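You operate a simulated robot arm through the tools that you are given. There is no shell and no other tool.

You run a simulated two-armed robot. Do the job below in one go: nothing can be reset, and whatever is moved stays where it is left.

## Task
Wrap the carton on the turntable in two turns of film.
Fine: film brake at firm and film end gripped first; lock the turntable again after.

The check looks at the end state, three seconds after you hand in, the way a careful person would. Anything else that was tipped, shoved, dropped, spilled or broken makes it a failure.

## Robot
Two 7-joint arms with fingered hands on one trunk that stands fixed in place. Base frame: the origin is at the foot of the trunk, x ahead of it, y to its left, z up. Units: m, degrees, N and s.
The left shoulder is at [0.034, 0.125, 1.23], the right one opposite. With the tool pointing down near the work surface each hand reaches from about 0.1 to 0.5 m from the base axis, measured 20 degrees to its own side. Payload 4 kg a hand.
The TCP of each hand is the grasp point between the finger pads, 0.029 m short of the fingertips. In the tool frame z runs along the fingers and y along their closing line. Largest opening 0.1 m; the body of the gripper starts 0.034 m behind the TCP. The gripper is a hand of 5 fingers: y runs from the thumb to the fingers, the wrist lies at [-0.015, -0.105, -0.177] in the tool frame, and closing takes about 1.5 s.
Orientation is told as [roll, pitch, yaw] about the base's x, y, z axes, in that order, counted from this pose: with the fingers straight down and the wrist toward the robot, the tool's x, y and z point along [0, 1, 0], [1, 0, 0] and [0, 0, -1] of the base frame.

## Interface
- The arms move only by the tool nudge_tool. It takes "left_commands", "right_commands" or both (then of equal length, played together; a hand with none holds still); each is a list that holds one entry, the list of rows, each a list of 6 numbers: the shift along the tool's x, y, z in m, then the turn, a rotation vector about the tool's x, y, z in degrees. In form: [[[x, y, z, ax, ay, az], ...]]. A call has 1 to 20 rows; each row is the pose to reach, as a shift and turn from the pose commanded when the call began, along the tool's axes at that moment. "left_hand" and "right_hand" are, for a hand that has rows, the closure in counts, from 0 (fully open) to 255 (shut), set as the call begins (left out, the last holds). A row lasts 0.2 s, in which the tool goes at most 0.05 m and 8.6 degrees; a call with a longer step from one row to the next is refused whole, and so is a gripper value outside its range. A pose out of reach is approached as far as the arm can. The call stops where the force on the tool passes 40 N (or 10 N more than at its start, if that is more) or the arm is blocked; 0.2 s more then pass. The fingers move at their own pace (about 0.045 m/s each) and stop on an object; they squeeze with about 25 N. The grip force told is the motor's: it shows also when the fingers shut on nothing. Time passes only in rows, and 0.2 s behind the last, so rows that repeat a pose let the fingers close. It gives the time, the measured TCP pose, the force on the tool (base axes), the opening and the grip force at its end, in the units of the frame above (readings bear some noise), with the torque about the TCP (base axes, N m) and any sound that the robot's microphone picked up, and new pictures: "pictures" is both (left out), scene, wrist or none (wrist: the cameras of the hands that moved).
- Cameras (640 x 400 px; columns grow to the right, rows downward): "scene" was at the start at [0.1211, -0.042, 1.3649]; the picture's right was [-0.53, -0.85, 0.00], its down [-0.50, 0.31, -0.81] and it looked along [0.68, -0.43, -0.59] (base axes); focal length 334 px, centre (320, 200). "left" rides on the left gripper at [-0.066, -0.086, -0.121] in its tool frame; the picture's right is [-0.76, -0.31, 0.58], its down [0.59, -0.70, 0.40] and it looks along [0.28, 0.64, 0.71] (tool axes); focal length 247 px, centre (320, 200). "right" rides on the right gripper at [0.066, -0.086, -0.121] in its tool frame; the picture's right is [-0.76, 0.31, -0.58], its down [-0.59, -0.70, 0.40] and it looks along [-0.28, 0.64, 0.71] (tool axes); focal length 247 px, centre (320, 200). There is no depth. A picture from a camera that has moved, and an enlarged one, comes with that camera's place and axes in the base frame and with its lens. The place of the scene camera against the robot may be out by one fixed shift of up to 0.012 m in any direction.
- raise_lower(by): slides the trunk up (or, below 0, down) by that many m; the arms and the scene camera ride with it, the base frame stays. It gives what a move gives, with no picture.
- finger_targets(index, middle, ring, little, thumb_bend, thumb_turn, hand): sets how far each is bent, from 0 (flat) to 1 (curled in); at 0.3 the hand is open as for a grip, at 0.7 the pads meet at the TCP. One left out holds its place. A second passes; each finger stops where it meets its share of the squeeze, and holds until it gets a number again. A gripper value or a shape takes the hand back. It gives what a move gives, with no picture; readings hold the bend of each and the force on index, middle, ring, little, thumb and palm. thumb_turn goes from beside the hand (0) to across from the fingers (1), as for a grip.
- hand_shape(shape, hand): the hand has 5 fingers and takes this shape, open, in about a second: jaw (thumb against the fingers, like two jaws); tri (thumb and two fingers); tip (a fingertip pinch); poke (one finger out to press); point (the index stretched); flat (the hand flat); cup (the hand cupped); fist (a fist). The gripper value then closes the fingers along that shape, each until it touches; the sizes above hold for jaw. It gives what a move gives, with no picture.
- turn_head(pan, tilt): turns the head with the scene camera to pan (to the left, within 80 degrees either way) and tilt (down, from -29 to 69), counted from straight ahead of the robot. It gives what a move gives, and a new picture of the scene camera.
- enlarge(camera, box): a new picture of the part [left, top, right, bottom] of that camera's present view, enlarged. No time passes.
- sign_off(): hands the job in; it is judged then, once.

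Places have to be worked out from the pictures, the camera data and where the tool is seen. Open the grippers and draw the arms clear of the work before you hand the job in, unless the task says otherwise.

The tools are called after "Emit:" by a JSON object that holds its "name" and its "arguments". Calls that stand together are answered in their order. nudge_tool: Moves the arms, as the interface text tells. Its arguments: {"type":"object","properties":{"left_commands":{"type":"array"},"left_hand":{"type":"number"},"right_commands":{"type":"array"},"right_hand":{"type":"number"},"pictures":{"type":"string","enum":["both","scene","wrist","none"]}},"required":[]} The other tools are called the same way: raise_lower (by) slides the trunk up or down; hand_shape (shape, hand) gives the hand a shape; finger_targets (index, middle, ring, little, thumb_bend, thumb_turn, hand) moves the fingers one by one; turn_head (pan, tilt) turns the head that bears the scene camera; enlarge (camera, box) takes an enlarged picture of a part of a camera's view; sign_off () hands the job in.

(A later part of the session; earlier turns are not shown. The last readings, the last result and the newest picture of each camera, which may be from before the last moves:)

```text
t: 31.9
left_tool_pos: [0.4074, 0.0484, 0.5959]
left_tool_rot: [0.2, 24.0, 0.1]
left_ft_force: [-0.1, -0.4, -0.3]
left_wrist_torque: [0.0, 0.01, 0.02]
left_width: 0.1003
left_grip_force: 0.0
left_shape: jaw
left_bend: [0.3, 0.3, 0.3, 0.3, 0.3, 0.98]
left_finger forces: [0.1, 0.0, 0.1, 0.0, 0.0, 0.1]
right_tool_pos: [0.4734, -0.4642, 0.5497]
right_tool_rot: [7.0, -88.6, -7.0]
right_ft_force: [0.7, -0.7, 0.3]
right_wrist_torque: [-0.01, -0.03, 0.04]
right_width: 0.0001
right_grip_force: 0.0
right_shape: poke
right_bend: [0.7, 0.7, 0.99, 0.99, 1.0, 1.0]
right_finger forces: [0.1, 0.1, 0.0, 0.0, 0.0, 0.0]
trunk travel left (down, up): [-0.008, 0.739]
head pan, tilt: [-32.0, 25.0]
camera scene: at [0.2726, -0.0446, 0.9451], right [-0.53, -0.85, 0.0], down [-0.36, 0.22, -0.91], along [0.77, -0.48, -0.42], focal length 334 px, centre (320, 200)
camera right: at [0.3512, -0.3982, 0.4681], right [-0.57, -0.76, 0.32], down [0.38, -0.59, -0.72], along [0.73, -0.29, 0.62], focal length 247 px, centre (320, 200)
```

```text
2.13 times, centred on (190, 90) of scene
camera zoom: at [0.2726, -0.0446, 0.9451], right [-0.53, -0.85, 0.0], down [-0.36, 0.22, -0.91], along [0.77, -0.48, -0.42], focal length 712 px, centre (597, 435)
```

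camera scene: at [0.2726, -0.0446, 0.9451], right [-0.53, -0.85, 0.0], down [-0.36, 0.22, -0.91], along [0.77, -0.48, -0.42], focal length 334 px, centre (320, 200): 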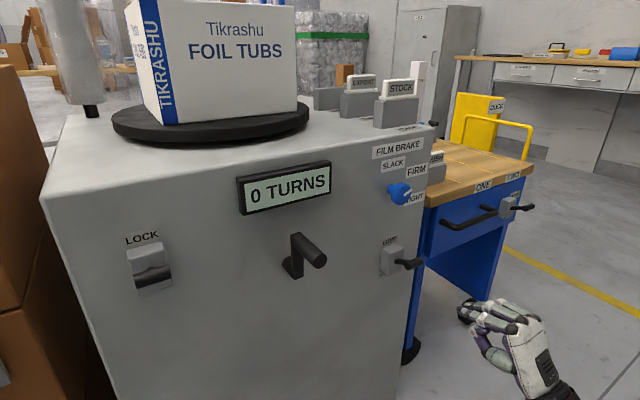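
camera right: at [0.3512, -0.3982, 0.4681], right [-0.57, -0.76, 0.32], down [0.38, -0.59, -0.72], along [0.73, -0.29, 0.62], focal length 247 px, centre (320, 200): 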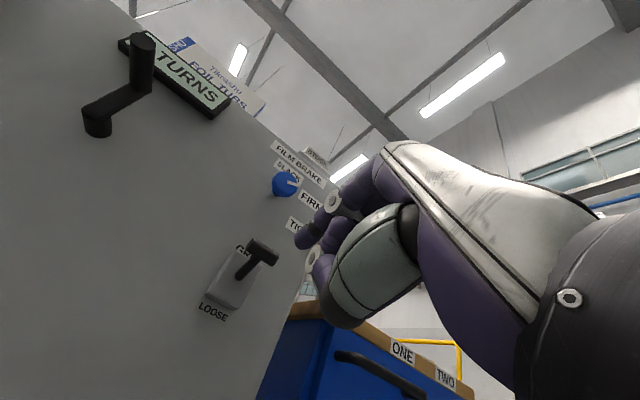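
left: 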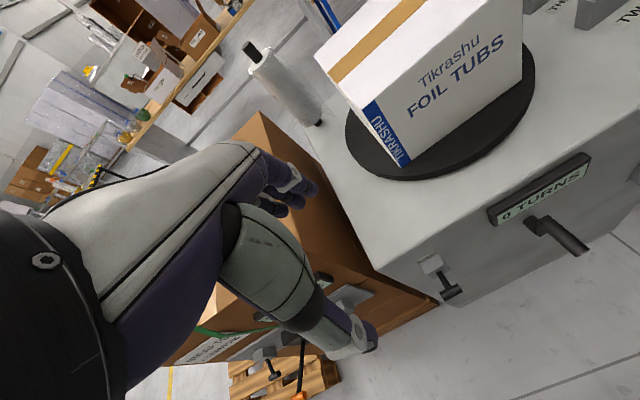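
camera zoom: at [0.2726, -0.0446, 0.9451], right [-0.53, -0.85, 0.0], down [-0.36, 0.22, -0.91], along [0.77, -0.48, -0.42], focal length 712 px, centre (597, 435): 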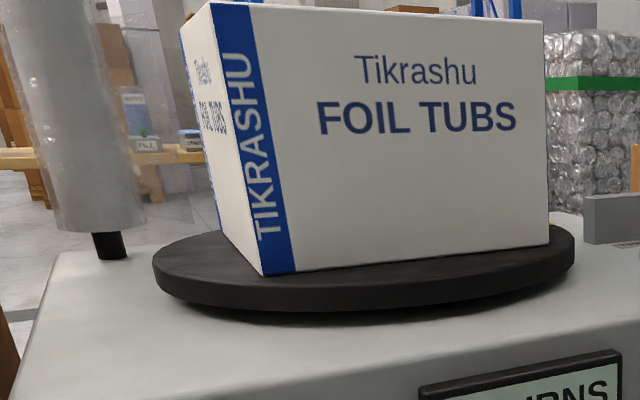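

GRIP has stayed up. Before crossing to the LOCK lever with the right hand, I'll move the left hand further left to make room, and at the same time swing the right hand in front of LOCK, rolled −90° so the index edge faces down.

Emit:
{"name": "nudge_tool", "arguments": {"left_commands": [[[0.03, 0, 0, 0, 0, 0], [0.06, 0, 0, 0, 0, 0], [0.09, 0, 0, 0, 0, 0], [0.12, 0, 0, 0, 0, 0], [0.15, 0, 0, 0, 0, 0], [0.15, 0, 0, 0, 0, 0], [0.15, 0, 0, 0, 0, 0], [0.15, 0, 0, 0, 0, 0], [0.15, 0, 0, 0, 0, 0], [0.15, 0, 0, 0, 0, 0], [0.15, 0, 0, 0, 0, 0], [0.15, 0, 0, 0, 0, 0]]], "right_commands": [[[0.02, 0.03, -0.01, 0, 0, -7], [0.05, 0.06, -0.02, 0, 0, -15], [0.085, 0.09, -0.02, 0, 0, -23], [0.12, 0.12, -0.02, 0, 0, -31], [0.155, 0.15, -0.02, 0, 0, -39], [0.19, 0.18, -0.02, 0, 0, -47], [0.23, 0.21, -0.02, 0, 0, -55], [0.27, 0.23, -0.02, 0, 0, -63], [0.31, 0.23, -0.02, 0, 0, -70], [0.35, 0.23, -0.01, 0, 0, -77], [0.385, 0.23, 0, 0, 0, -84], [0.415, 0.23, 0.01, 0, 0, -90]]]}}

```text
t: 34.6
left_tool_pos: [0.4463, 0.1993, 0.5946]
left_tool_rot: [0.2, 24.0, 0.1]
left_ft_force: [0.6, 0.2, -0.7]
left_wrist_torque: [0.0, 0.0, 0.02]
left_width: 0.1
left_grip_force: 0.0
left_shape: jaw
left_bend: [0.3, 0.3, 0.3, 0.3, 0.3, 0.98]
left_finger forces: [0.0, 0.0, 0.0, 0.1, 0.1, 0.0]
left hand out of reach, approached as far as the arm can: row 1, 2, 3, 4, 5, 6, 7, 8, 9, 10, 11, 12
right_tool_pos: [0.5823, -0.0392, 0.6985]
right_tool_rot: [-76.7, 0.6, 90.1]
right_ft_force: [-5.7, 0.7, -16.5]
right_wrist_torque: [-0.13, 0.24, 0.01]
right_width: 0.0
right_grip_force: 0.1
right_shape: poke
right_bend: [0.7, 0.7, 0.99, 0.99, 1.0, 1.0]
right_finger forces: [0.0, 16.7, 0.1, 0.0, 0.1, 0.1]
right hand out of reach, approached as far as the arm can: row 6, 7, 8, 9, 10, 11, 12
trunk travel left (down, up): [-0.008, 0.739]
head pan, tilt: [-32.0, 25.0]
stopped in row 12 (right hand): the force on the tool passed its limit at 120 N (the readings are from after the stop); the commanded pose is now the measured one
camera scene: at [0.2751, -0.0436, 0.9446], right [-0.53, -0.85, 0.0], down [-0.36, 0.22, -0.91], along [0.77, -0.48, -0.42], focal length 334 px, centre (320, 200)
camera right: at [0.4504, -0.1261, 0.6634], right [-0.39, 0.32, 0.87], down [0.52, -0.7, 0.49], along [0.76, 0.64, 0.1], focal length 247 px, centre (320, 200)
camera left: at [0.4161, 0.1343, 0.7399], right [-0.52, -0.76, -0.4], down [-0.8, 0.59, -0.08], along [0.29, 0.29, -0.91], focal length 247 px, centre (320, 200)
```

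scene: 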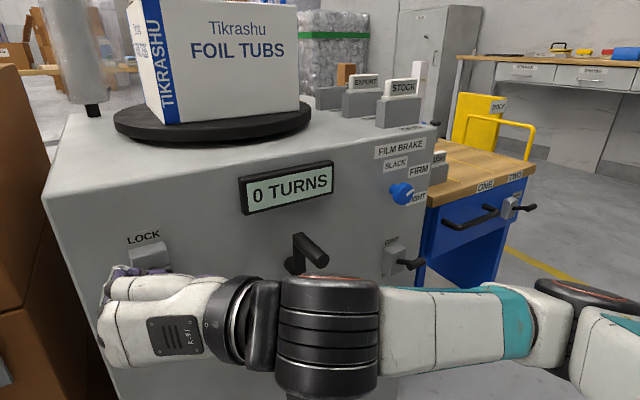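
right: 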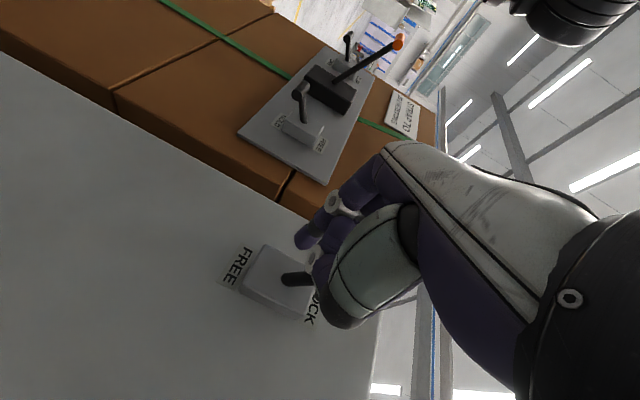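
left: 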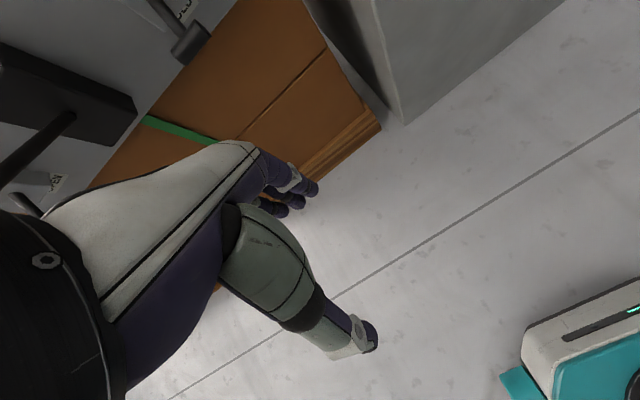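

The right arm hit a reach limit and drifted forward. Its middle finger ended up pressing up under the LOCK bar, which is already at its upper stop. I'll ease down and back right away.

Emit:
{"name": "nudge_tool", "arguments": {"right_commands": [[[0.01, 0, 0, 0, 0, 0], [0.02, 0, -0.01, 0, 0, 0], [0.025, 0, -0.04, 0, 0, 0], [0.025, 0, -0.08, 0, 0, 0], [0.02, 0, -0.1, 0, 0, 0]]]}}

Emit:
{"name": "enlarge", "arguments": {"camera": "scene", "box": [80, 200, 260, 380]}}

Emit:
{"name": "enlarge", "arguments": {"camera": "right", "box": [180, 100, 420, 340]}}

```text
t: 35.8
left_tool_pos: [0.4441, 0.2012, 0.5966]
left_tool_rot: [0.3, 24.0, 0.1]
left_ft_force: [-0.6, -0.3, -0.4]
left_wrist_torque: [-0.02, -0.01, 0.03]
left_width: 0.0997
left_grip_force: 0.1
left_shape: jaw
left_bend: [0.3, 0.3, 0.3, 0.3, 0.3, 0.98]
left_finger forces: [0.1, 0.0, 0.0, 0.0, 0.0, 0.0]
right_tool_pos: [0.571, -0.0173, 0.682]
right_tool_rot: [-77.4, 0.6, 89.9]
right_ft_force: [-0.2, -0.3, -1.0]
right_wrist_torque: [-0.01, -0.01, 0.01]
right_width: 0.0003
right_grip_force: 0.1
right_shape: poke
right_bend: [0.7, 0.7, 0.99, 0.99, 1.0, 1.0]
right_finger forces: [0.0, 0.1, 0.0, 0.0, 0.0, 0.0]
right hand out of reach, approached as far as the arm can: row 2, 3, 4, 5
trunk travel left (down, up): [-0.008, 0.739]
head pan, tilt: [-32.0, 25.0]
camera scene: at [0.2722, -0.0446, 0.9451], right [-0.53, -0.85, 0.0], down [-0.36, 0.22, -0.91], along [0.77, -0.48, -0.42], focal length 334 px, centre (320, 200)
camera right: at [0.4384, -0.1031, 0.646], right [-0.4, 0.32, 0.86], down [0.52, -0.7, 0.49], along [0.76, 0.64, 0.12], focal length 247 px, centre (320, 200)
```

scene: 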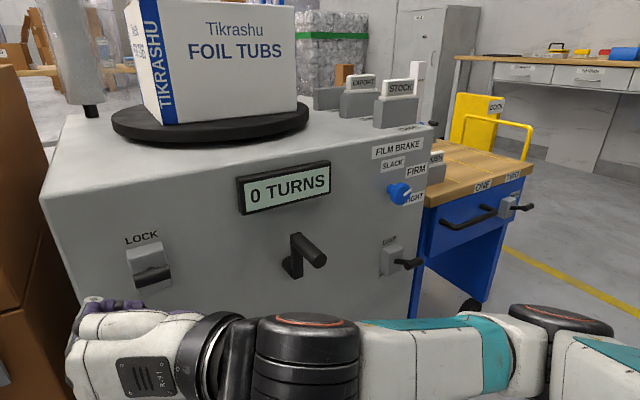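
right: 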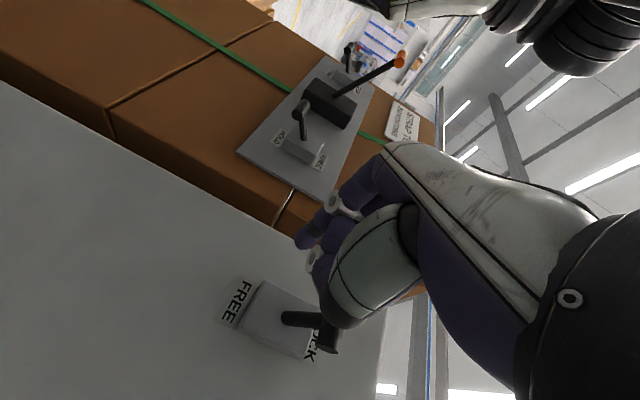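

```text
2.22 times, centred on (170, 290) of scene
camera zoom: at [0.2722, -0.0446, 0.9451], right [-0.53, -0.85, 0.0], down [-0.36, 0.22, -0.91], along [0.77, -0.48, -0.42], focal length 741 px, centre (653, 0)
```

zoom: 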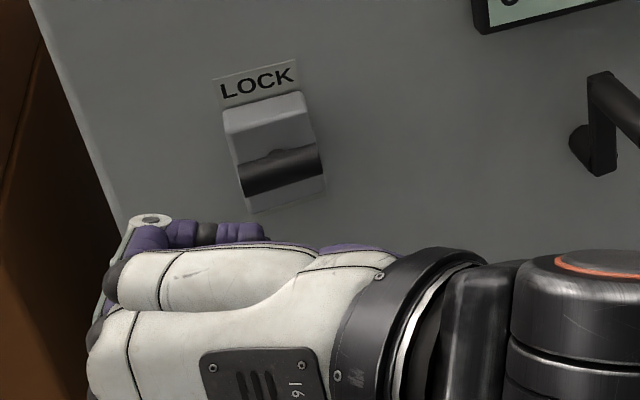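

```text
1.67 times, centred on (300, 220) of right
camera zoom: at [0.4384, -0.1031, 0.646], right [-0.4, 0.32, 0.86], down [0.52, -0.7, 0.49], along [0.76, 0.64, 0.12], focal length 412 px, centre (353, 167)
```

zoom: 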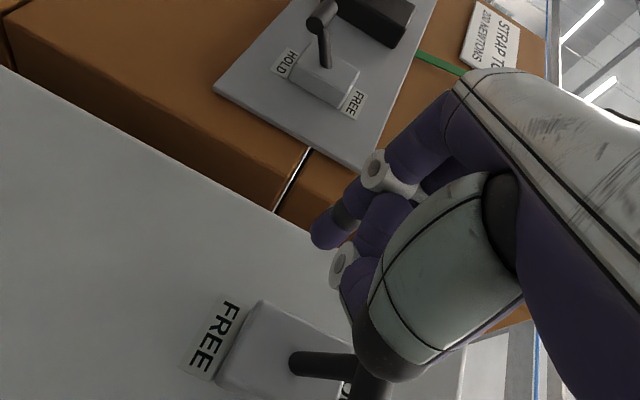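

The right arm is cramped so close to the leaning shoulder, so I'll use the left hand for LOCK instead. First I'll take the right hand down, below the crank, and then out to its own side.

Emit:
{"name": "nudge_tool", "arguments": {"right_commands": [[[0.03, 0, 0, 0, 0, 0], [0.06, 0, 0, 0, 0, 0], [0.09, 0, -0.01, 0, 0, 0], [0.12, 0, -0.02, 0, 0, 0], [0.14, -0.02, -0.04, 0, 0, 0]]]}}

```text
t: 37.0
left_tool_pos: [0.4452, 0.2007, 0.5954]
left_tool_rot: [0.2, 24.0, 0.1]
left_ft_force: [-0.7, -0.5, 0.3]
left_wrist_torque: [0.01, 0.02, -0.01]
left_width: 0.1001
left_grip_force: 0.0
left_shape: jaw
left_bend: [0.3, 0.3, 0.3, 0.3, 0.3, 0.98]
left_finger forces: [0.0, 0.0, 0.1, 0.0, 0.0, 0.0]
right_tool_pos: [0.5009, -0.0367, 0.5512]
right_tool_rot: [-77.5, 0.4, 89.9]
right_ft_force: [-0.2, 0.8, 0.1]
right_wrist_torque: [0.04, 0.0, -0.03]
right_width: 0.0
right_grip_force: 0.0
right_shape: poke
right_bend: [0.7, 0.7, 0.99, 0.99, 1.0, 1.0]
right_finger forces: [0.1, 0.1, 0.0, 0.0, 0.0, 0.1]
trunk travel left (down, up): [-0.008, 0.739]
head pan, tilt: [-32.0, 25.0]
camera scene: at [0.2732, -0.0443, 0.9451], right [-0.53, -0.85, 0.0], down [-0.36, 0.22, -0.91], along [0.77, -0.48, -0.42], focal length 334 px, centre (320, 200)
camera right: at [0.3688, -0.124, 0.5151], right [-0.4, 0.31, 0.86], down [0.52, -0.7, 0.49], along [0.76, 0.64, 0.12], focal length 247 px, centre (320, 200)
```

scene: 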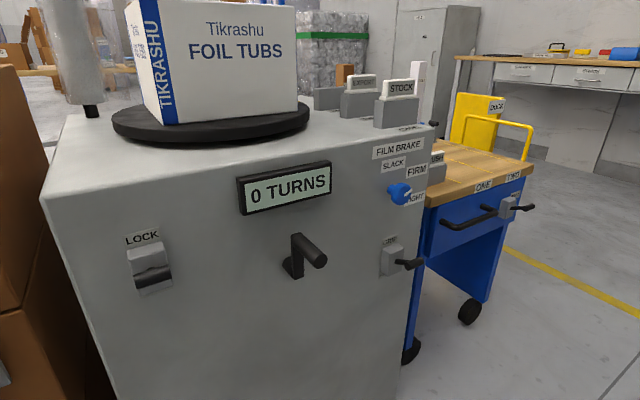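
right: 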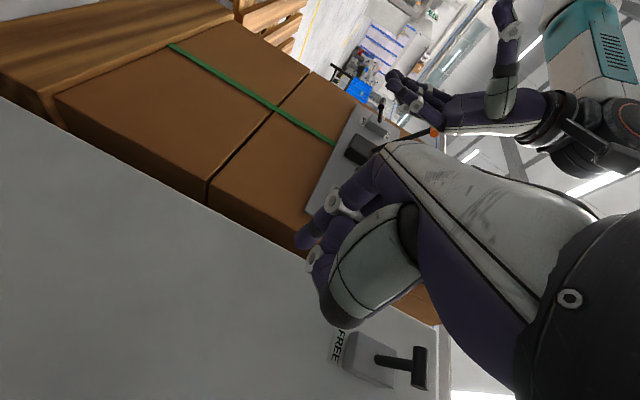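

The right hand is clear of the panel. I'll carry it to its own side while rolling it back so the knuckles are up.

Emit:
{"name": "nudge_tool", "arguments": {"right_commands": [[[0, -0.03, -0.01, 0, 0, 8], [0, -0.06, -0.02, 0, 0, 16], [0, -0.09, -0.03, 0, 0, 24], [0, -0.12, -0.04, 0, 0, 32], [0, -0.15, -0.04, 0, 0, 40], [0, -0.18, -0.04, 0, 0, 48], [0, -0.21, -0.04, 0, 0, 56], [0, -0.24, -0.04, 0, 0, 64], [0, -0.27, -0.04, 0, 0, 72], [0, -0.3, -0.04, 0, 0, 80], [0, -0.31, -0.04, 0, 0, 88]]], "pictures": "none"}}

Emit:
{"name": "hand_shape", "arguments": {"shape": "tri", "hand": "right"}}

Emit:
{"name": "enlarge", "arguments": {"camera": "right", "box": [0, 0, 640, 400]}}

Emit:
{"name": "enlarge", "arguments": {"camera": "scene", "box": [240, 200, 540, 400]}}

```text
t: 39.4
left_tool_pos: [0.444, 0.2007, 0.5953]
left_tool_rot: [0.2, 24.0, 0.1]
left_ft_force: [-0.6, -0.3, 0.6]
left_wrist_torque: [0.01, 0.02, 0.0]
left_width: 0.0999
left_grip_force: 0.0
left_shape: jaw
left_bend: [0.3, 0.3, 0.3, 0.3, 0.3, 0.98]
left_finger forces: [0.1, 0.1, 0.0, 0.1, 0.0, 0.0]
right_tool_pos: [0.4612, -0.3504, 0.5651]
right_tool_rot: [-10.6, -77.2, 10.8]
right_ft_force: [-0.2, -0.3, 0.0]
right_wrist_torque: [-0.05, -0.03, 0.04]
right_width: 0.0001
right_grip_force: 0.0
right_shape: poke
right_bend: [0.7, 0.7, 0.99, 0.99, 1.0, 1.0]
right_finger forces: [0.1, 0.0, 0.0, 0.0, 0.1, 0.1]
trunk travel left (down, up): [-0.008, 0.739]
head pan, tilt: [-32.0, 25.0]
```

```text
t: 40.3
left_tool_pos: [0.4453, 0.1998, 0.5943]
left_tool_rot: [0.3, 23.9, 0.1]
left_ft_force: [0.0, -0.8, -0.9]
left_wrist_torque: [-0.02, -0.01, 0.02]
left_width: 0.0997
left_grip_force: 0.0
left_shape: jaw
left_bend: [0.3, 0.3, 0.3, 0.3, 0.3, 0.98]
left_finger forces: [0.0, 0.0, 0.0, 0.0, 0.0, 0.1]
right_tool_pos: [0.4613, -0.3498, 0.564]
right_tool_rot: [-11.4, -77.2, 11.5]
right_ft_force: [0.1, 0.1, 0.1]
right_wrist_torque: [0.01, 0.0, 0.01]
right_width: 0.0996
right_grip_force: 0.0
right_shape: tri
right_bend: [0.3, 0.3, 0.99, 0.99, 0.3, 0.98]
right_finger forces: [0.0, 0.0, 0.0, 0.0, 0.0, 0.1]
trunk travel left (down, up): [-0.008, 0.739]
head pan, tilt: [-32.0, 25.0]
```

```text
1.00 times, centred on (320, 200) of right (not enlarged: the box is as wide or as high as the picture)
camera zoom: at [0.3243, -0.2889, 0.5043], right [-0.49, -0.74, 0.46], down [0.24, -0.62, -0.75], along [0.84, -0.26, 0.48], focal length 247 px, centre (320, 200)
```

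zoom: 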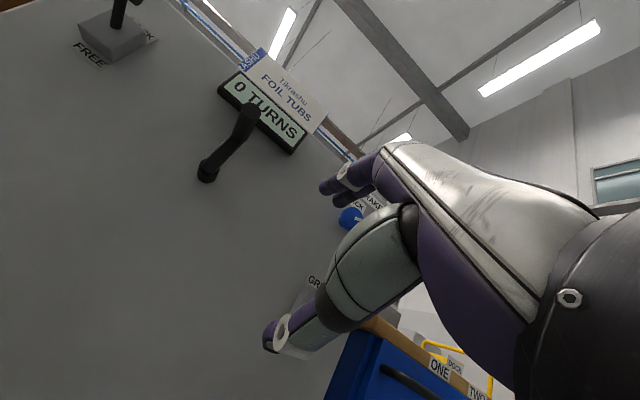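

```text
2.00 times, centred on (390, 300) of scene
camera zoom: at [0.2726, -0.0444, 0.9451], right [-0.53, -0.85, 0.0], down [-0.36, 0.22, -0.91], along [0.77, -0.48, -0.42], focal length 667 px, centre (180, 0)
```

zoom: 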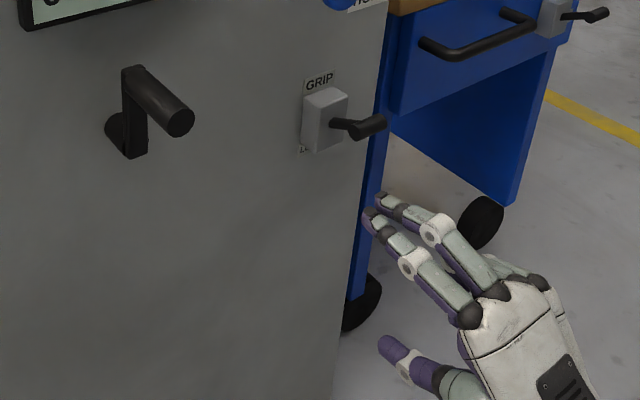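

I'll raise the trunk 0.12 m, back to its earlier level, where both arms have room for the LOCK lever and the crank.

Emit:
{"name": "raise_lower", "arguments": {"by": 0.12}}

Emit:
{"name": "turn_head", "arguments": {"pan": -22, "tilt": 32}}

```text
t: 41.8
left_tool_pos: [0.4446, 0.201, 0.7142]
left_tool_rot: [0.2, 24.1, 0.1]
left_ft_force: [0.2, 0.8, 0.3]
left_wrist_torque: [-0.03, 0.0, -0.02]
left_width: 0.0999
left_grip_force: 0.1
left_shape: jaw
left_bend: [0.3, 0.3, 0.3, 0.3, 0.3, 0.98]
left_finger forces: [0.0, 0.0, 0.0, 0.0, 0.1, 0.0]
right_tool_pos: [0.4637, -0.3498, 0.6814]
right_tool_rot: [-11.3, -77.1, 11.3]
right_ft_force: [-0.1, 0.0, -0.1]
right_wrist_torque: [-0.03, 0.04, 0.0]
right_width: 0.1
right_grip_force: 0.0
right_shape: tri
right_bend: [0.3, 0.3, 0.99, 0.99, 0.3, 0.98]
right_finger forces: [0.0, 0.1, 0.0, 0.0, 0.0, 0.0]
trunk travel left (down, up): [-0.128, 0.619]
head pan, tilt: [-32.0, 25.0]
```

```text
t: 42.5
left_tool_pos: [0.4448, 0.2002, 0.7151]
left_tool_rot: [0.3, 23.9, 0.2]
left_ft_force: [-0.3, -0.7, -0.6]
left_wrist_torque: [0.0, 0.02, -0.02]
left_width: 0.0998
left_grip_force: 0.1
left_shape: jaw
left_bend: [0.3, 0.3, 0.3, 0.3, 0.3, 0.98]
left_finger forces: [0.0, 0.1, 0.0, 0.1, 0.0, 0.0]
right_tool_pos: [0.4634, -0.3495, 0.683]
right_tool_rot: [-11.2, -77.2, 11.4]
right_ft_force: [0.4, 0.7, 0.1]
right_wrist_torque: [0.02, -0.01, 0.03]
right_width: 0.0996
right_grip_force: 0.1
right_shape: tri
right_bend: [0.3, 0.3, 0.99, 0.99, 0.3, 0.98]
right_finger forces: [0.1, 0.1, 0.0, 0.0, 0.1, 0.0]
trunk travel left (down, up): [-0.128, 0.619]
head pan, tilt: [-22.0, 32.0]
camera scene: at [0.2202, -0.0295, 1.0624], right [-0.38, -0.93, 0.0], down [-0.49, 0.2, -0.85], along [0.79, -0.32, -0.53], focal length 334 px, centre (320, 200)
```

scene: 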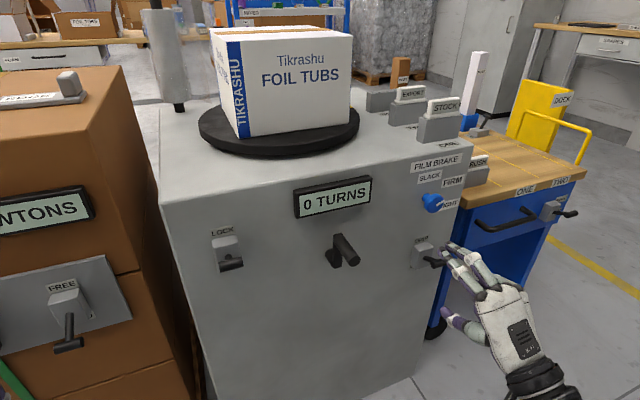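

Both arms now have room. I'll put the left hand in the poke shape and swing it to a spot in front of and above the LOCK bar, with the fingers sloping down and forward.

Emit:
{"name": "hand_shape", "arguments": {"shape": "poke", "hand": "left"}}

Emit:
{"name": "nudge_tool", "arguments": {"left_commands": [[[-0.03, -0.001, -0.014, -7.4, 0, 0], [-0.06, -0.003, -0.028, -14.8, 0, 0], [-0.09, -0.004, -0.041, -22.1, 0, 0], [-0.12, -0.005, -0.055, -29.5, 0, 0], [-0.15, -0.006, -0.069, -36.9, 0, 0], [-0.185, -0.008, -0.083, -44.3, 0, 0], [-0.215, -0.009, -0.096, -51.6, 0, 0], [-0.246, -0.0107, -0.11, -59, 0, 0]]]}}

```text
t: 43.4
left_tool_pos: [0.4452, 0.2, 0.7154]
left_tool_rot: [0.2, 24.1, 0.0]
left_ft_force: [0.0, -0.7, 0.1]
left_wrist_torque: [0.02, 0.02, 0.02]
left_width: 0.0
left_grip_force: 0.1
left_shape: poke
left_bend: [0.7, 0.7, 0.99, 0.99, 1.0, 1.0]
left_finger forces: [0.0, 0.0, 0.1, 0.0, 0.1, 0.1]
right_tool_pos: [0.4622, -0.3489, 0.683]
right_tool_rot: [-11.3, -77.3, 11.3]
right_ft_force: [-0.1, 0.3, 0.7]
right_wrist_torque: [-0.01, -0.01, 0.01]
right_width: 0.0998
right_grip_force: 0.0
right_shape: tri
right_bend: [0.3, 0.3, 0.99, 0.99, 0.3, 0.98]
right_finger forces: [0.0, 0.0, 0.1, 0.0, 0.1, 0.0]
trunk travel left (down, up): [-0.128, 0.619]
head pan, tilt: [-22.0, 32.0]
```

```text
t: 45.2
left_tool_pos: [0.4783, -0.0464, 0.82]
left_tool_rot: [0.2, -35.2, -0.1]
left_ft_force: [0.5, 0.2, 0.4]
left_wrist_torque: [0.0, -0.03, -0.01]
left_width: 0.0
left_grip_force: 0.1
left_shape: poke
left_bend: [0.7, 0.7, 0.99, 0.99, 1.0, 1.0]
left_finger forces: [0.1, 0.0, 0.1, 0.0, 0.1, 0.0]
left hand out of reach, approached as far as the arm can: row 3, 4, 5, 6
right_tool_pos: [0.4623, -0.3491, 0.6828]
right_tool_rot: [-11.2, -77.2, 11.4]
right_ft_force: [-0.3, 0.3, 0.4]
right_wrist_torque: [0.02, 0.03, 0.04]
right_width: 0.0999
right_grip_force: 0.1
right_shape: tri
right_bend: [0.3, 0.3, 0.99, 0.99, 0.3, 0.98]
right_finger forces: [0.0, 0.0, 0.1, 0.1, 0.0, 0.0]
trunk travel left (down, up): [-0.128, 0.619]
head pan, tilt: [-22.0, 32.0]
camera scene: at [0.2206, -0.0292, 1.0624], right [-0.38, -0.93, 0.0], down [-0.49, 0.2, -0.85], along [0.79, -0.32, -0.53], focal length 334 px, centre (320, 200)
camera left: at [0.3382, -0.1118, 0.8693], right [0.08, -0.75, -0.65], down [-0.35, 0.59, -0.73], along [0.93, 0.28, -0.21], focal length 247 px, centre (320, 200)
```

scene: 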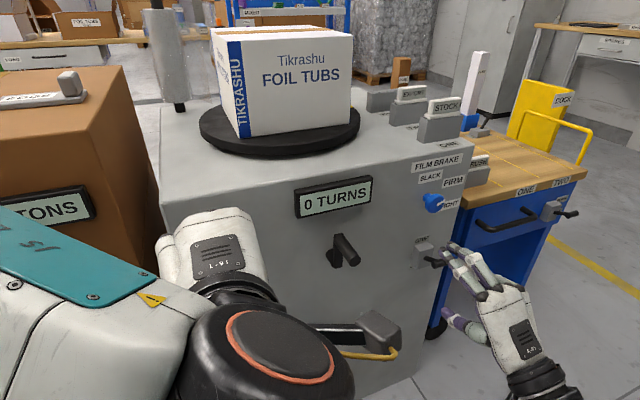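
left: 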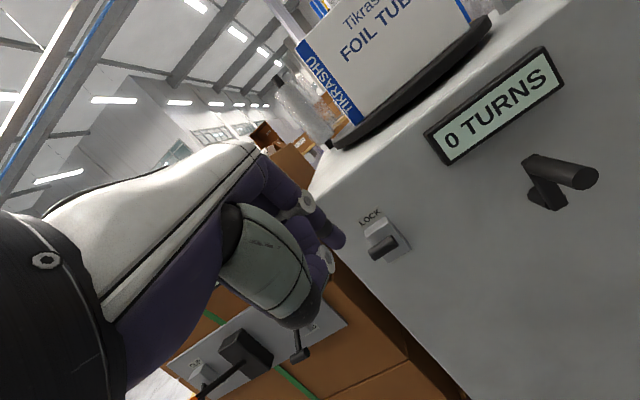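

From the left camera and the earlier right view, the LOCK bar triangulates to (0.607, −0.05, 0.714). I'll move the left fingertips to just above it.

Emit:
{"name": "nudge_tool", "arguments": {"left_commands": [[[-0.001, 0.02, 0.025, 0, 0, 0], [-0.002, 0.04, 0.05, 0, 0, 0], [-0.003, 0.052, 0.078, 0, 0, 0], [-0.004, 0.0594, 0.1043, 0, 0, 0]]]}}

Emit:
{"name": "enlarge", "arguments": {"camera": "left", "box": [220, 130, 480, 330]}}

Emit:
{"name": "enlarge", "arguments": {"camera": "right", "box": [0, 0, 400, 250]}}

```text
t: 46.2
left_tool_pos: [0.5884, -0.0479, 0.7677]
left_tool_rot: [0.2, -35.0, 0.0]
left_ft_force: [0.1, 0.5, 0.6]
left_wrist_torque: [-0.02, 0.0, 0.03]
left_width: 0.0
left_grip_force: 0.1
left_shape: poke
left_bend: [0.7, 0.7, 0.99, 0.99, 1.0, 1.0]
left_finger forces: [0.0, 0.1, 0.1, 0.1, 0.0, 0.0]
right_tool_pos: [0.4623, -0.3498, 0.6826]
right_tool_rot: [-11.1, -77.2, 11.3]
right_ft_force: [-0.2, 0.2, -0.5]
right_wrist_torque: [0.01, 0.01, 0.02]
right_width: 0.0998
right_grip_force: 0.2
right_shape: tri
right_bend: [0.3, 0.3, 0.99, 0.99, 0.3, 0.98]
right_finger forces: [0.1, 0.0, 0.0, 0.1, 0.0, 0.0]
trunk travel left (down, up): [-0.128, 0.619]
head pan, tilt: [-22.0, 32.0]
camera scene: at [0.2206, -0.0294, 1.0623], right [-0.37, -0.93, 0.0], down [-0.49, 0.2, -0.85], along [0.79, -0.32, -0.53], focal length 334 px, centre (320, 200)
camera left: at [0.4482, -0.1144, 0.8178], right [0.08, -0.75, -0.65], down [-0.35, 0.59, -0.73], along [0.93, 0.29, -0.21], focal length 247 px, centre (320, 200)
```

scene: 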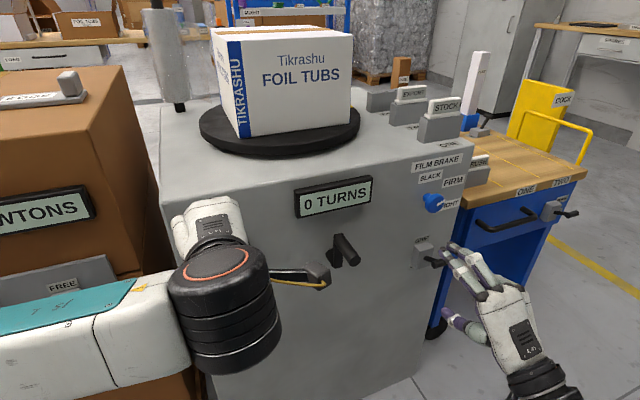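
left: 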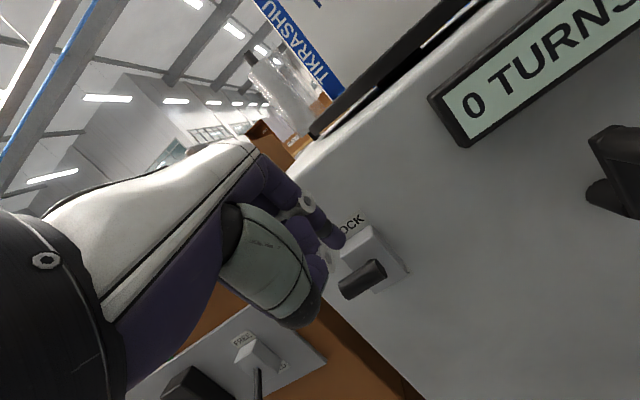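

```text
2.00 times, centred on (350, 230) of left
camera zoom: at [0.4482, -0.1144, 0.8178], right [0.08, -0.75, -0.65], down [-0.35, 0.59, -0.73], along [0.93, 0.29, -0.21], focal length 494 px, centre (260, 140)
```

zoom: 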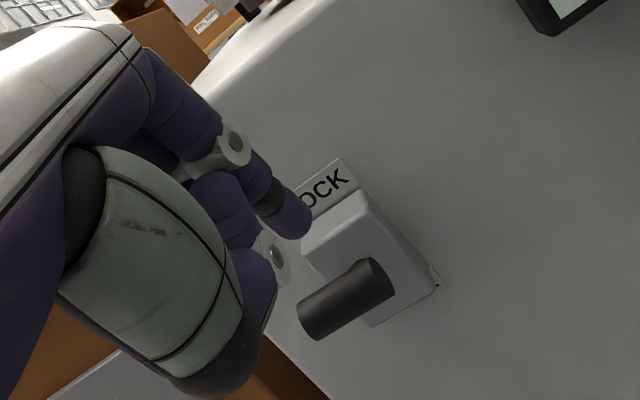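

```text
1.60 times, centred on (200, 125) of right
camera zoom: at [0.3252, -0.2878, 0.6226], right [-0.49, -0.74, 0.46], down [0.24, -0.62, -0.75], along [0.84, -0.26, 0.48], focal length 395 px, centre (512, 320)
```

zoom: 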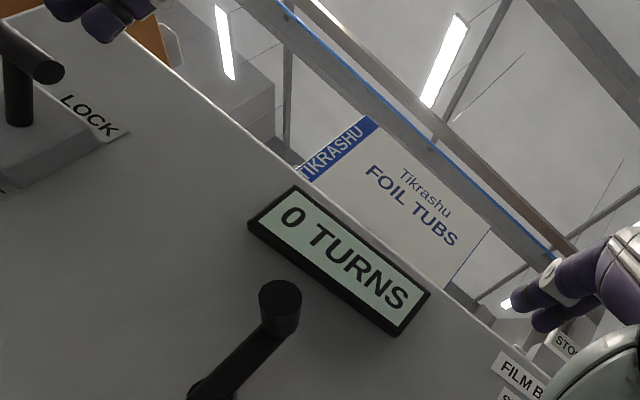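

The fingertips are above the bar, with index at y≈−0.054 and middle at y≈−0.034. I'll press straight down 6.5 cm in small steps.

Emit:
{"name": "nudge_tool", "arguments": {"left_commands": [[[-0.002, -0.0086, 0.0123, 0, 0, 0], [-0.002, -0.0172, 0.0246, 0, 0, 0], [-0.002, -0.023, 0.0328, 0, 0, 0], [-0.002, -0.0287, 0.041, 0, 0, 0], [-0.002, -0.033, 0.047, 0, 0, 0], [-0.002, -0.0373, 0.0532, 0, 0, 0]]]}}

Emit:
{"name": "enlarge", "arguments": {"camera": "left", "box": [220, 130, 480, 330]}}

Emit:
{"name": "enlarge", "arguments": {"camera": "right", "box": [0, 0, 300, 190]}}

```text
t: 47.6
left_tool_pos: [0.5884, -0.0502, 0.702]
left_tool_rot: [0.3, -34.9, -0.1]
left_ft_force: [-0.1, -0.8, 0.7]
left_wrist_torque: [0.01, 0.0, 0.0]
left_width: 0.0
left_grip_force: 0.0
left_shape: poke
left_bend: [0.7, 0.7, 0.99, 0.99, 1.0, 1.0]
left_finger forces: [0.0, 0.1, 0.0, 0.0, 0.0, 0.0]
right_tool_pos: [0.4614, -0.35, 0.6835]
right_tool_rot: [-11.2, -77.2, 11.3]
right_ft_force: [-0.1, -0.1, -0.1]
right_wrist_torque: [-0.03, 0.0, 0.01]
right_width: 0.0999
right_grip_force: 0.0
right_shape: tri
right_bend: [0.3, 0.3, 0.99, 0.99, 0.3, 0.98]
right_finger forces: [0.0, 0.0, 0.0, 0.0, 0.0, 0.0]
trunk travel left (down, up): [-0.128, 0.619]
head pan, tilt: [-22.0, 32.0]
camera scene: at [0.2204, -0.0291, 1.0623], right [-0.37, -0.93, 0.0], down [-0.49, 0.2, -0.85], along [0.79, -0.32, -0.53], focal length 334 px, centre (320, 200)
camera left: at [0.448, -0.1173, 0.7529], right [0.08, -0.75, -0.65], down [-0.35, 0.59, -0.73], along [0.93, 0.28, -0.21], focal length 247 px, centre (320, 200)
```

scene: 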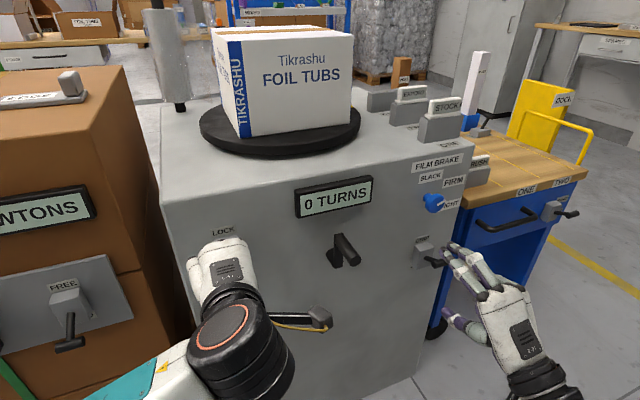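
left: 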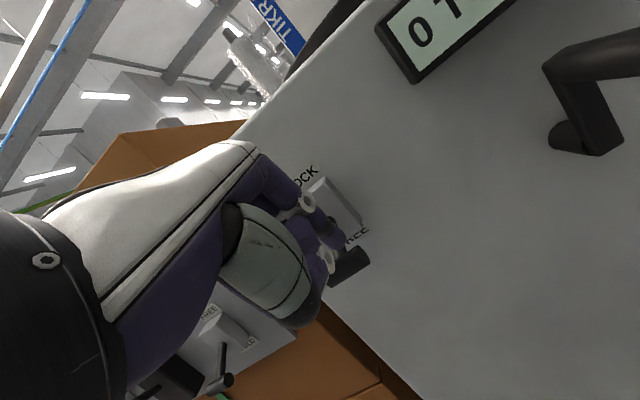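

```text
2.00 times, centred on (350, 230) of left
camera zoom: at [0.448, -0.1173, 0.7529], right [0.08, -0.75, -0.65], down [-0.35, 0.59, -0.73], along [0.93, 0.28, -0.21], focal length 494 px, centre (260, 140)
```

zoom: 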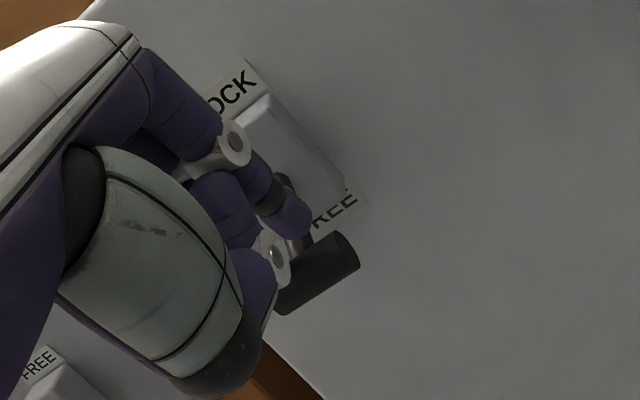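

```text
2.11 times, centred on (150, 95) of right
camera zoom: at [0.3252, -0.288, 0.6227], right [-0.49, -0.74, 0.46], down [0.24, -0.62, -0.75], along [0.84, -0.26, 0.48], focal length 520 px, centre (678, 421)
```

zoom: 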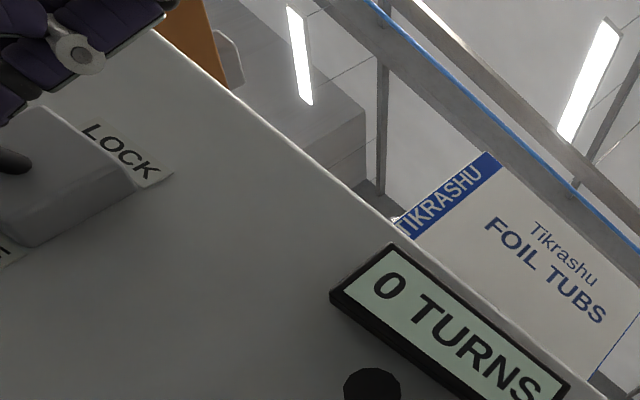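

The LOCK bar is now down at z≈0.657 at the FREE stop, with no force on the tool. I'll lift the left hand off and pull it back and left out of the way.

Emit:
{"name": "nudge_tool", "arguments": {"left_commands": [[[0, 0.0115, -0.0164, 0, 0, 0], [0, 0.023, -0.0328, 0, 0, 0], [0.02, -0.01, -0.055, 0, 0, 0], [0.05, -0.04, -0.08, 0, 0, 0], [0.08, -0.065, -0.1, 0, 0, 0], [0.11, -0.065, -0.1, 0, 0, 0], [0.14, -0.065, -0.1, 0, 0, 0]]]}}

Emit:
{"name": "enlarge", "arguments": {"camera": "scene", "box": [180, 160, 480, 340]}}

```text
t: 49.2
left_tool_pos: [0.5103, 0.0698, 0.7334]
left_tool_rot: [0.2, -35.0, -0.1]
left_ft_force: [0.4, -0.1, 0.2]
left_wrist_torque: [0.0, -0.02, -0.02]
left_width: 0.0
left_grip_force: 0.1
left_shape: poke
left_bend: [0.7, 0.7, 0.99, 0.99, 1.0, 1.0]
left_finger forces: [0.0, 0.1, 0.1, 0.1, 0.0, 0.0]
left hand out of reach, approached as far as the arm can: row 5, 6, 7
right_tool_pos: [0.463, -0.3497, 0.683]
right_tool_rot: [-11.1, -77.2, 11.3]
right_ft_force: [0.7, 0.8, -0.2]
right_wrist_torque: [0.0, 0.0, -0.01]
right_width: 0.1001
right_grip_force: 0.1
right_shape: tri
right_bend: [0.3, 0.3, 0.99, 0.99, 0.3, 0.98]
right_finger forces: [0.0, 0.0, 0.0, 0.0, 0.0, 0.0]
trunk travel left (down, up): [-0.128, 0.619]
head pan, tilt: [-22.0, 32.0]
camera scene: at [0.2205, -0.0294, 1.0624], right [-0.37, -0.93, 0.0], down [-0.49, 0.2, -0.85], along [0.79, -0.32, -0.53], focal length 334 px, centre (320, 200)
camera left: at [0.3698, 0.0033, 0.7823], right [0.08, -0.75, -0.65], down [-0.35, 0.59, -0.73], along [0.93, 0.28, -0.21], focal length 247 px, centre (320, 200)
```

scene: 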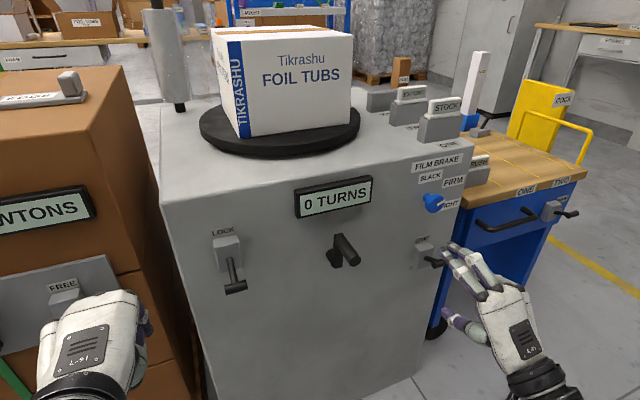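
left: 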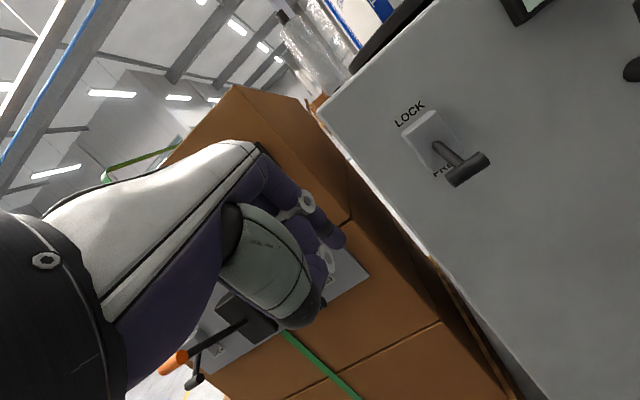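

```text
2.13 times, centred on (330, 250) of scene
camera zoom: at [0.2205, -0.0294, 1.0624], right [-0.37, -0.93, 0.0], down [-0.49, 0.2, -0.85], along [0.79, -0.32, -0.53], focal length 712 px, centre (299, 93)
```

zoom: 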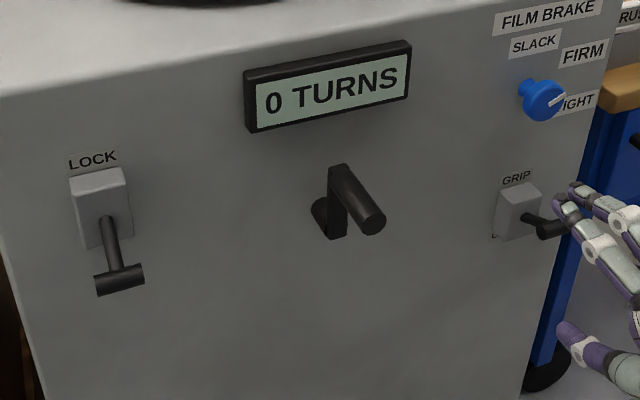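

LOCK is at FREE. Next I'll level the right hand and line it up with the crank rod at y≈−0.236, z≈0.683, staying 6 cm short of it.

Emit:
{"name": "nudge_tool", "arguments": {"right_commands": [[[0.03, 0.003, 0.013, -6, 0, 0], [0.06, 0.006, 0.026, -12.8, 0, 0], [0.09, 0.009, 0.04, -12.8, 0, 0], [0.1137, 0.0122, 0.0536, -12.8, 0, 0]]]}}

Emit:
{"name": "enlarge", "arguments": {"camera": "scene", "box": [280, 180, 480, 320]}}

Emit:
{"name": "enlarge", "arguments": {"camera": "right", "box": [160, 130, 420, 350]}}

```text
t: 50.2
left_tool_pos: [0.5099, 0.0695, 0.7336]
left_tool_rot: [0.2, -34.9, -0.1]
left_ft_force: [1.4, -0.8, -0.6]
left_wrist_torque: [0.03, 0.01, 0.01]
left_width: 0.0001
left_grip_force: 0.1
left_shape: poke
left_bend: [0.7, 0.7, 0.99, 0.99, 1.0, 1.0]
left_finger forces: [0.0, 0.0, 0.0, 0.0, 0.0, 0.0]
right_tool_pos: [0.5164, -0.2367, 0.679]
right_tool_rot: [-95.6, -87.5, 96.0]
right_ft_force: [-0.5, -0.1, 0.6]
right_wrist_torque: [-0.02, 0.02, 0.0]
right_width: 0.1
right_grip_force: 0.1
right_shape: tri
right_bend: [0.3, 0.3, 0.99, 0.99, 0.3, 0.98]
right_finger forces: [0.1, 0.0, 0.0, 0.0, 0.0, 0.1]
trunk travel left (down, up): [-0.128, 0.619]
head pan, tilt: [-22.0, 32.0]
camera scene: at [0.2205, -0.0293, 1.0623], right [-0.37, -0.93, 0.0], down [-0.49, 0.2, -0.85], along [0.79, -0.32, -0.53], focal length 334 px, centre (320, 200)
camera right: at [0.3955, -0.1759, 0.5894], right [-0.57, -0.75, 0.34], down [0.41, -0.62, -0.68], along [0.71, -0.25, 0.66], focal length 247 px, centre (320, 200)
```

scene: 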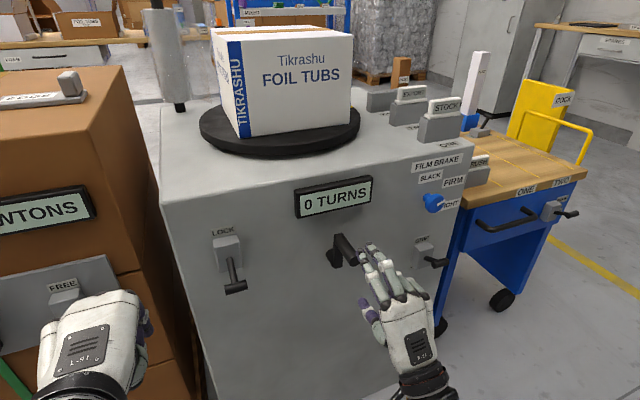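
right: 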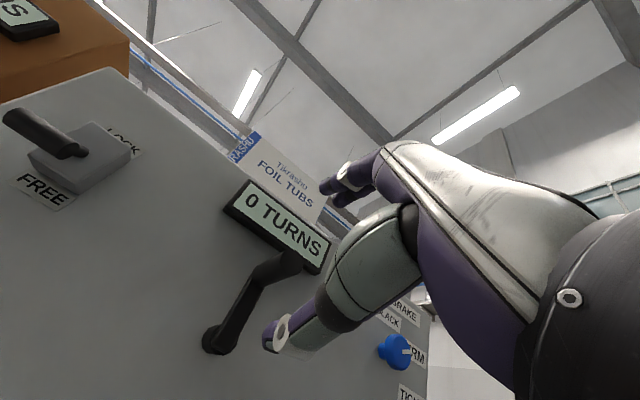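

```text
2.86 times, centred on (380, 250) of scene
camera zoom: at [0.2205, -0.0293, 1.0623], right [-0.37, -0.93, 0.0], down [-0.49, 0.2, -0.85], along [0.79, -0.32, -0.53], focal length 953 px, centre (149, 57)
```

zoom: 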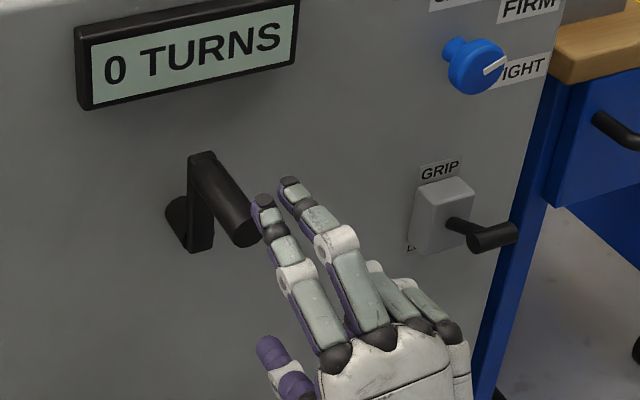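

```text
1.82 times, centred on (290, 240) of right
camera zoom: at [0.3955, -0.1759, 0.5894], right [-0.57, -0.75, 0.34], down [0.41, -0.62, -0.68], along [0.71, -0.25, 0.66], focal length 449 px, centre (374, 127)
```

zoom: 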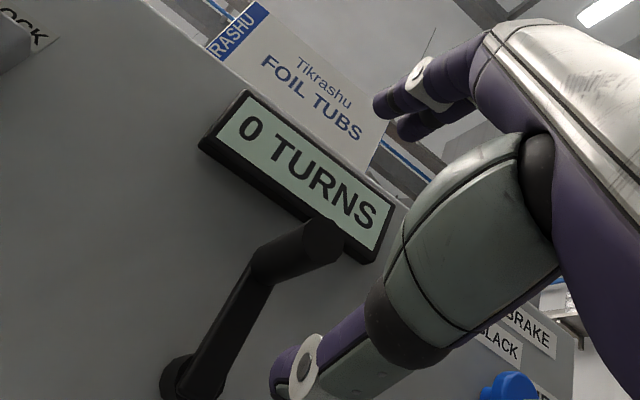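

The rod end is at about (0.58, −0.241, 0.684) and the hub axis at about (−0.237, 0.625), so the crank radius is roughly 0.06. I'll slide the open tri-grip over the rod.

Emit:
{"name": "nudge_tool", "arguments": {"right_commands": [[[-0.002, 0.003, 0.03, 0, 0, 0], [-0.004, 0.005, 0.055, 0, 0, 0], [-0.004, 0.005, 0.075, 0, 0, 0], [-0.004, 0.005, 0.087, 0, 0, 0]]]}}

Emit:
{"name": "enlarge", "arguments": {"camera": "scene", "box": [280, 180, 440, 300]}}

Emit:
{"name": "enlarge", "arguments": {"camera": "right", "box": [160, 130, 420, 350]}}

```text
t: 51.3
left_tool_pos: [0.5073, 0.0698, 0.7343]
left_tool_rot: [0.3, -35.1, -0.1]
left_ft_force: [0.3, 0.2, -0.1]
left_wrist_torque: [0.02, -0.02, -0.02]
left_width: 0.0002
left_grip_force: 0.0
left_shape: poke
left_bend: [0.7, 0.7, 0.99, 0.99, 1.0, 1.0]
left_finger forces: [0.1, 0.1, 0.0, 0.0, 0.1, 0.1]
right_tool_pos: [0.5988, -0.2388, 0.6864]
right_tool_rot: [-106.8, -87.4, 107.2]
right_ft_force: [-23.0, -0.2, 3.8]
right_wrist_torque: [0.0, 1.4, -0.08]
right_width: 0.1
right_grip_force: 0.0
right_shape: tri
right_bend: [0.3, 0.3, 0.99, 0.99, 0.26, 0.98]
right_finger forces: [0.1, 0.1, 0.0, 0.0, 22.5, 0.0]
trunk travel left (down, up): [-0.128, 0.619]
head pan, tilt: [-22.0, 32.0]
stopped in row 4 (right hand): the force on the tool passed its limit at 43 N (the readings are from after the stop); the commanded pose is now the measured one
camera scene: at [0.2172, -0.0293, 1.0628], right [-0.38, -0.93, 0.0], down [-0.49, 0.2, -0.85], along [0.79, -0.32, -0.53], focal length 334 px, centre (320, 200)
camera right: at [0.4784, -0.1779, 0.5969], right [-0.57, -0.75, 0.33], down [0.41, -0.61, -0.67], along [0.71, -0.25, 0.66], focal length 247 px, centre (320, 200)
```

scene: 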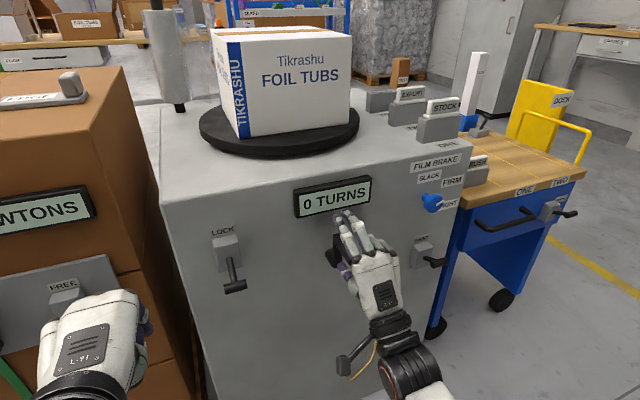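
right: 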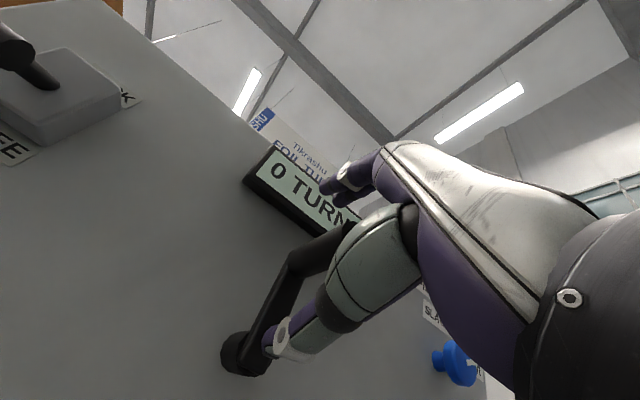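

```text
3.33 times, centred on (360, 240) of scene
camera zoom: at [0.2172, -0.0293, 1.0628], right [-0.38, -0.93, 0.0], down [-0.49, 0.2, -0.85], along [0.79, -0.32, -0.53], focal length 1112 px, centre (187, 67)
```

zoom: 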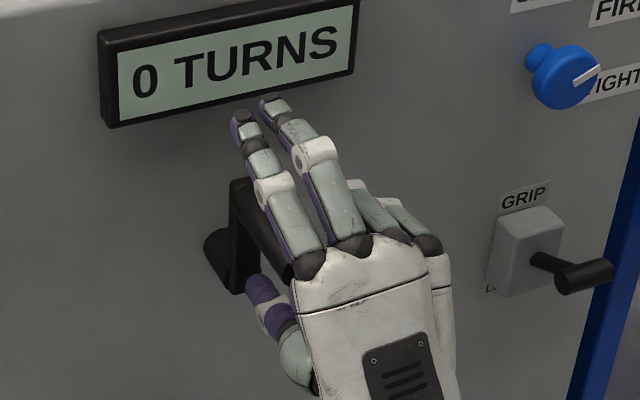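

```text
1.82 times, centred on (290, 240) of right
camera zoom: at [0.4784, -0.1779, 0.5969], right [-0.57, -0.75, 0.33], down [0.41, -0.61, -0.67], along [0.71, -0.25, 0.66], focal length 449 px, centre (374, 127)
```

zoom: 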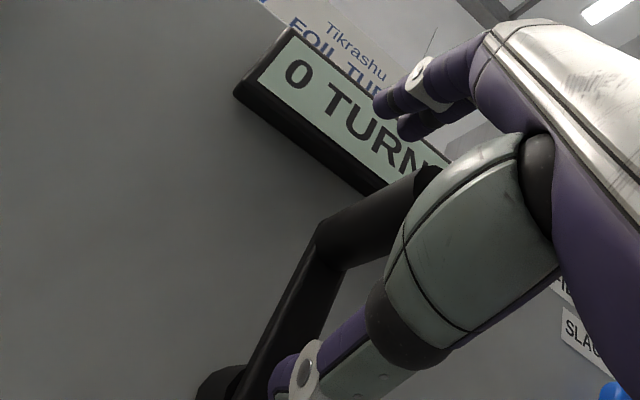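

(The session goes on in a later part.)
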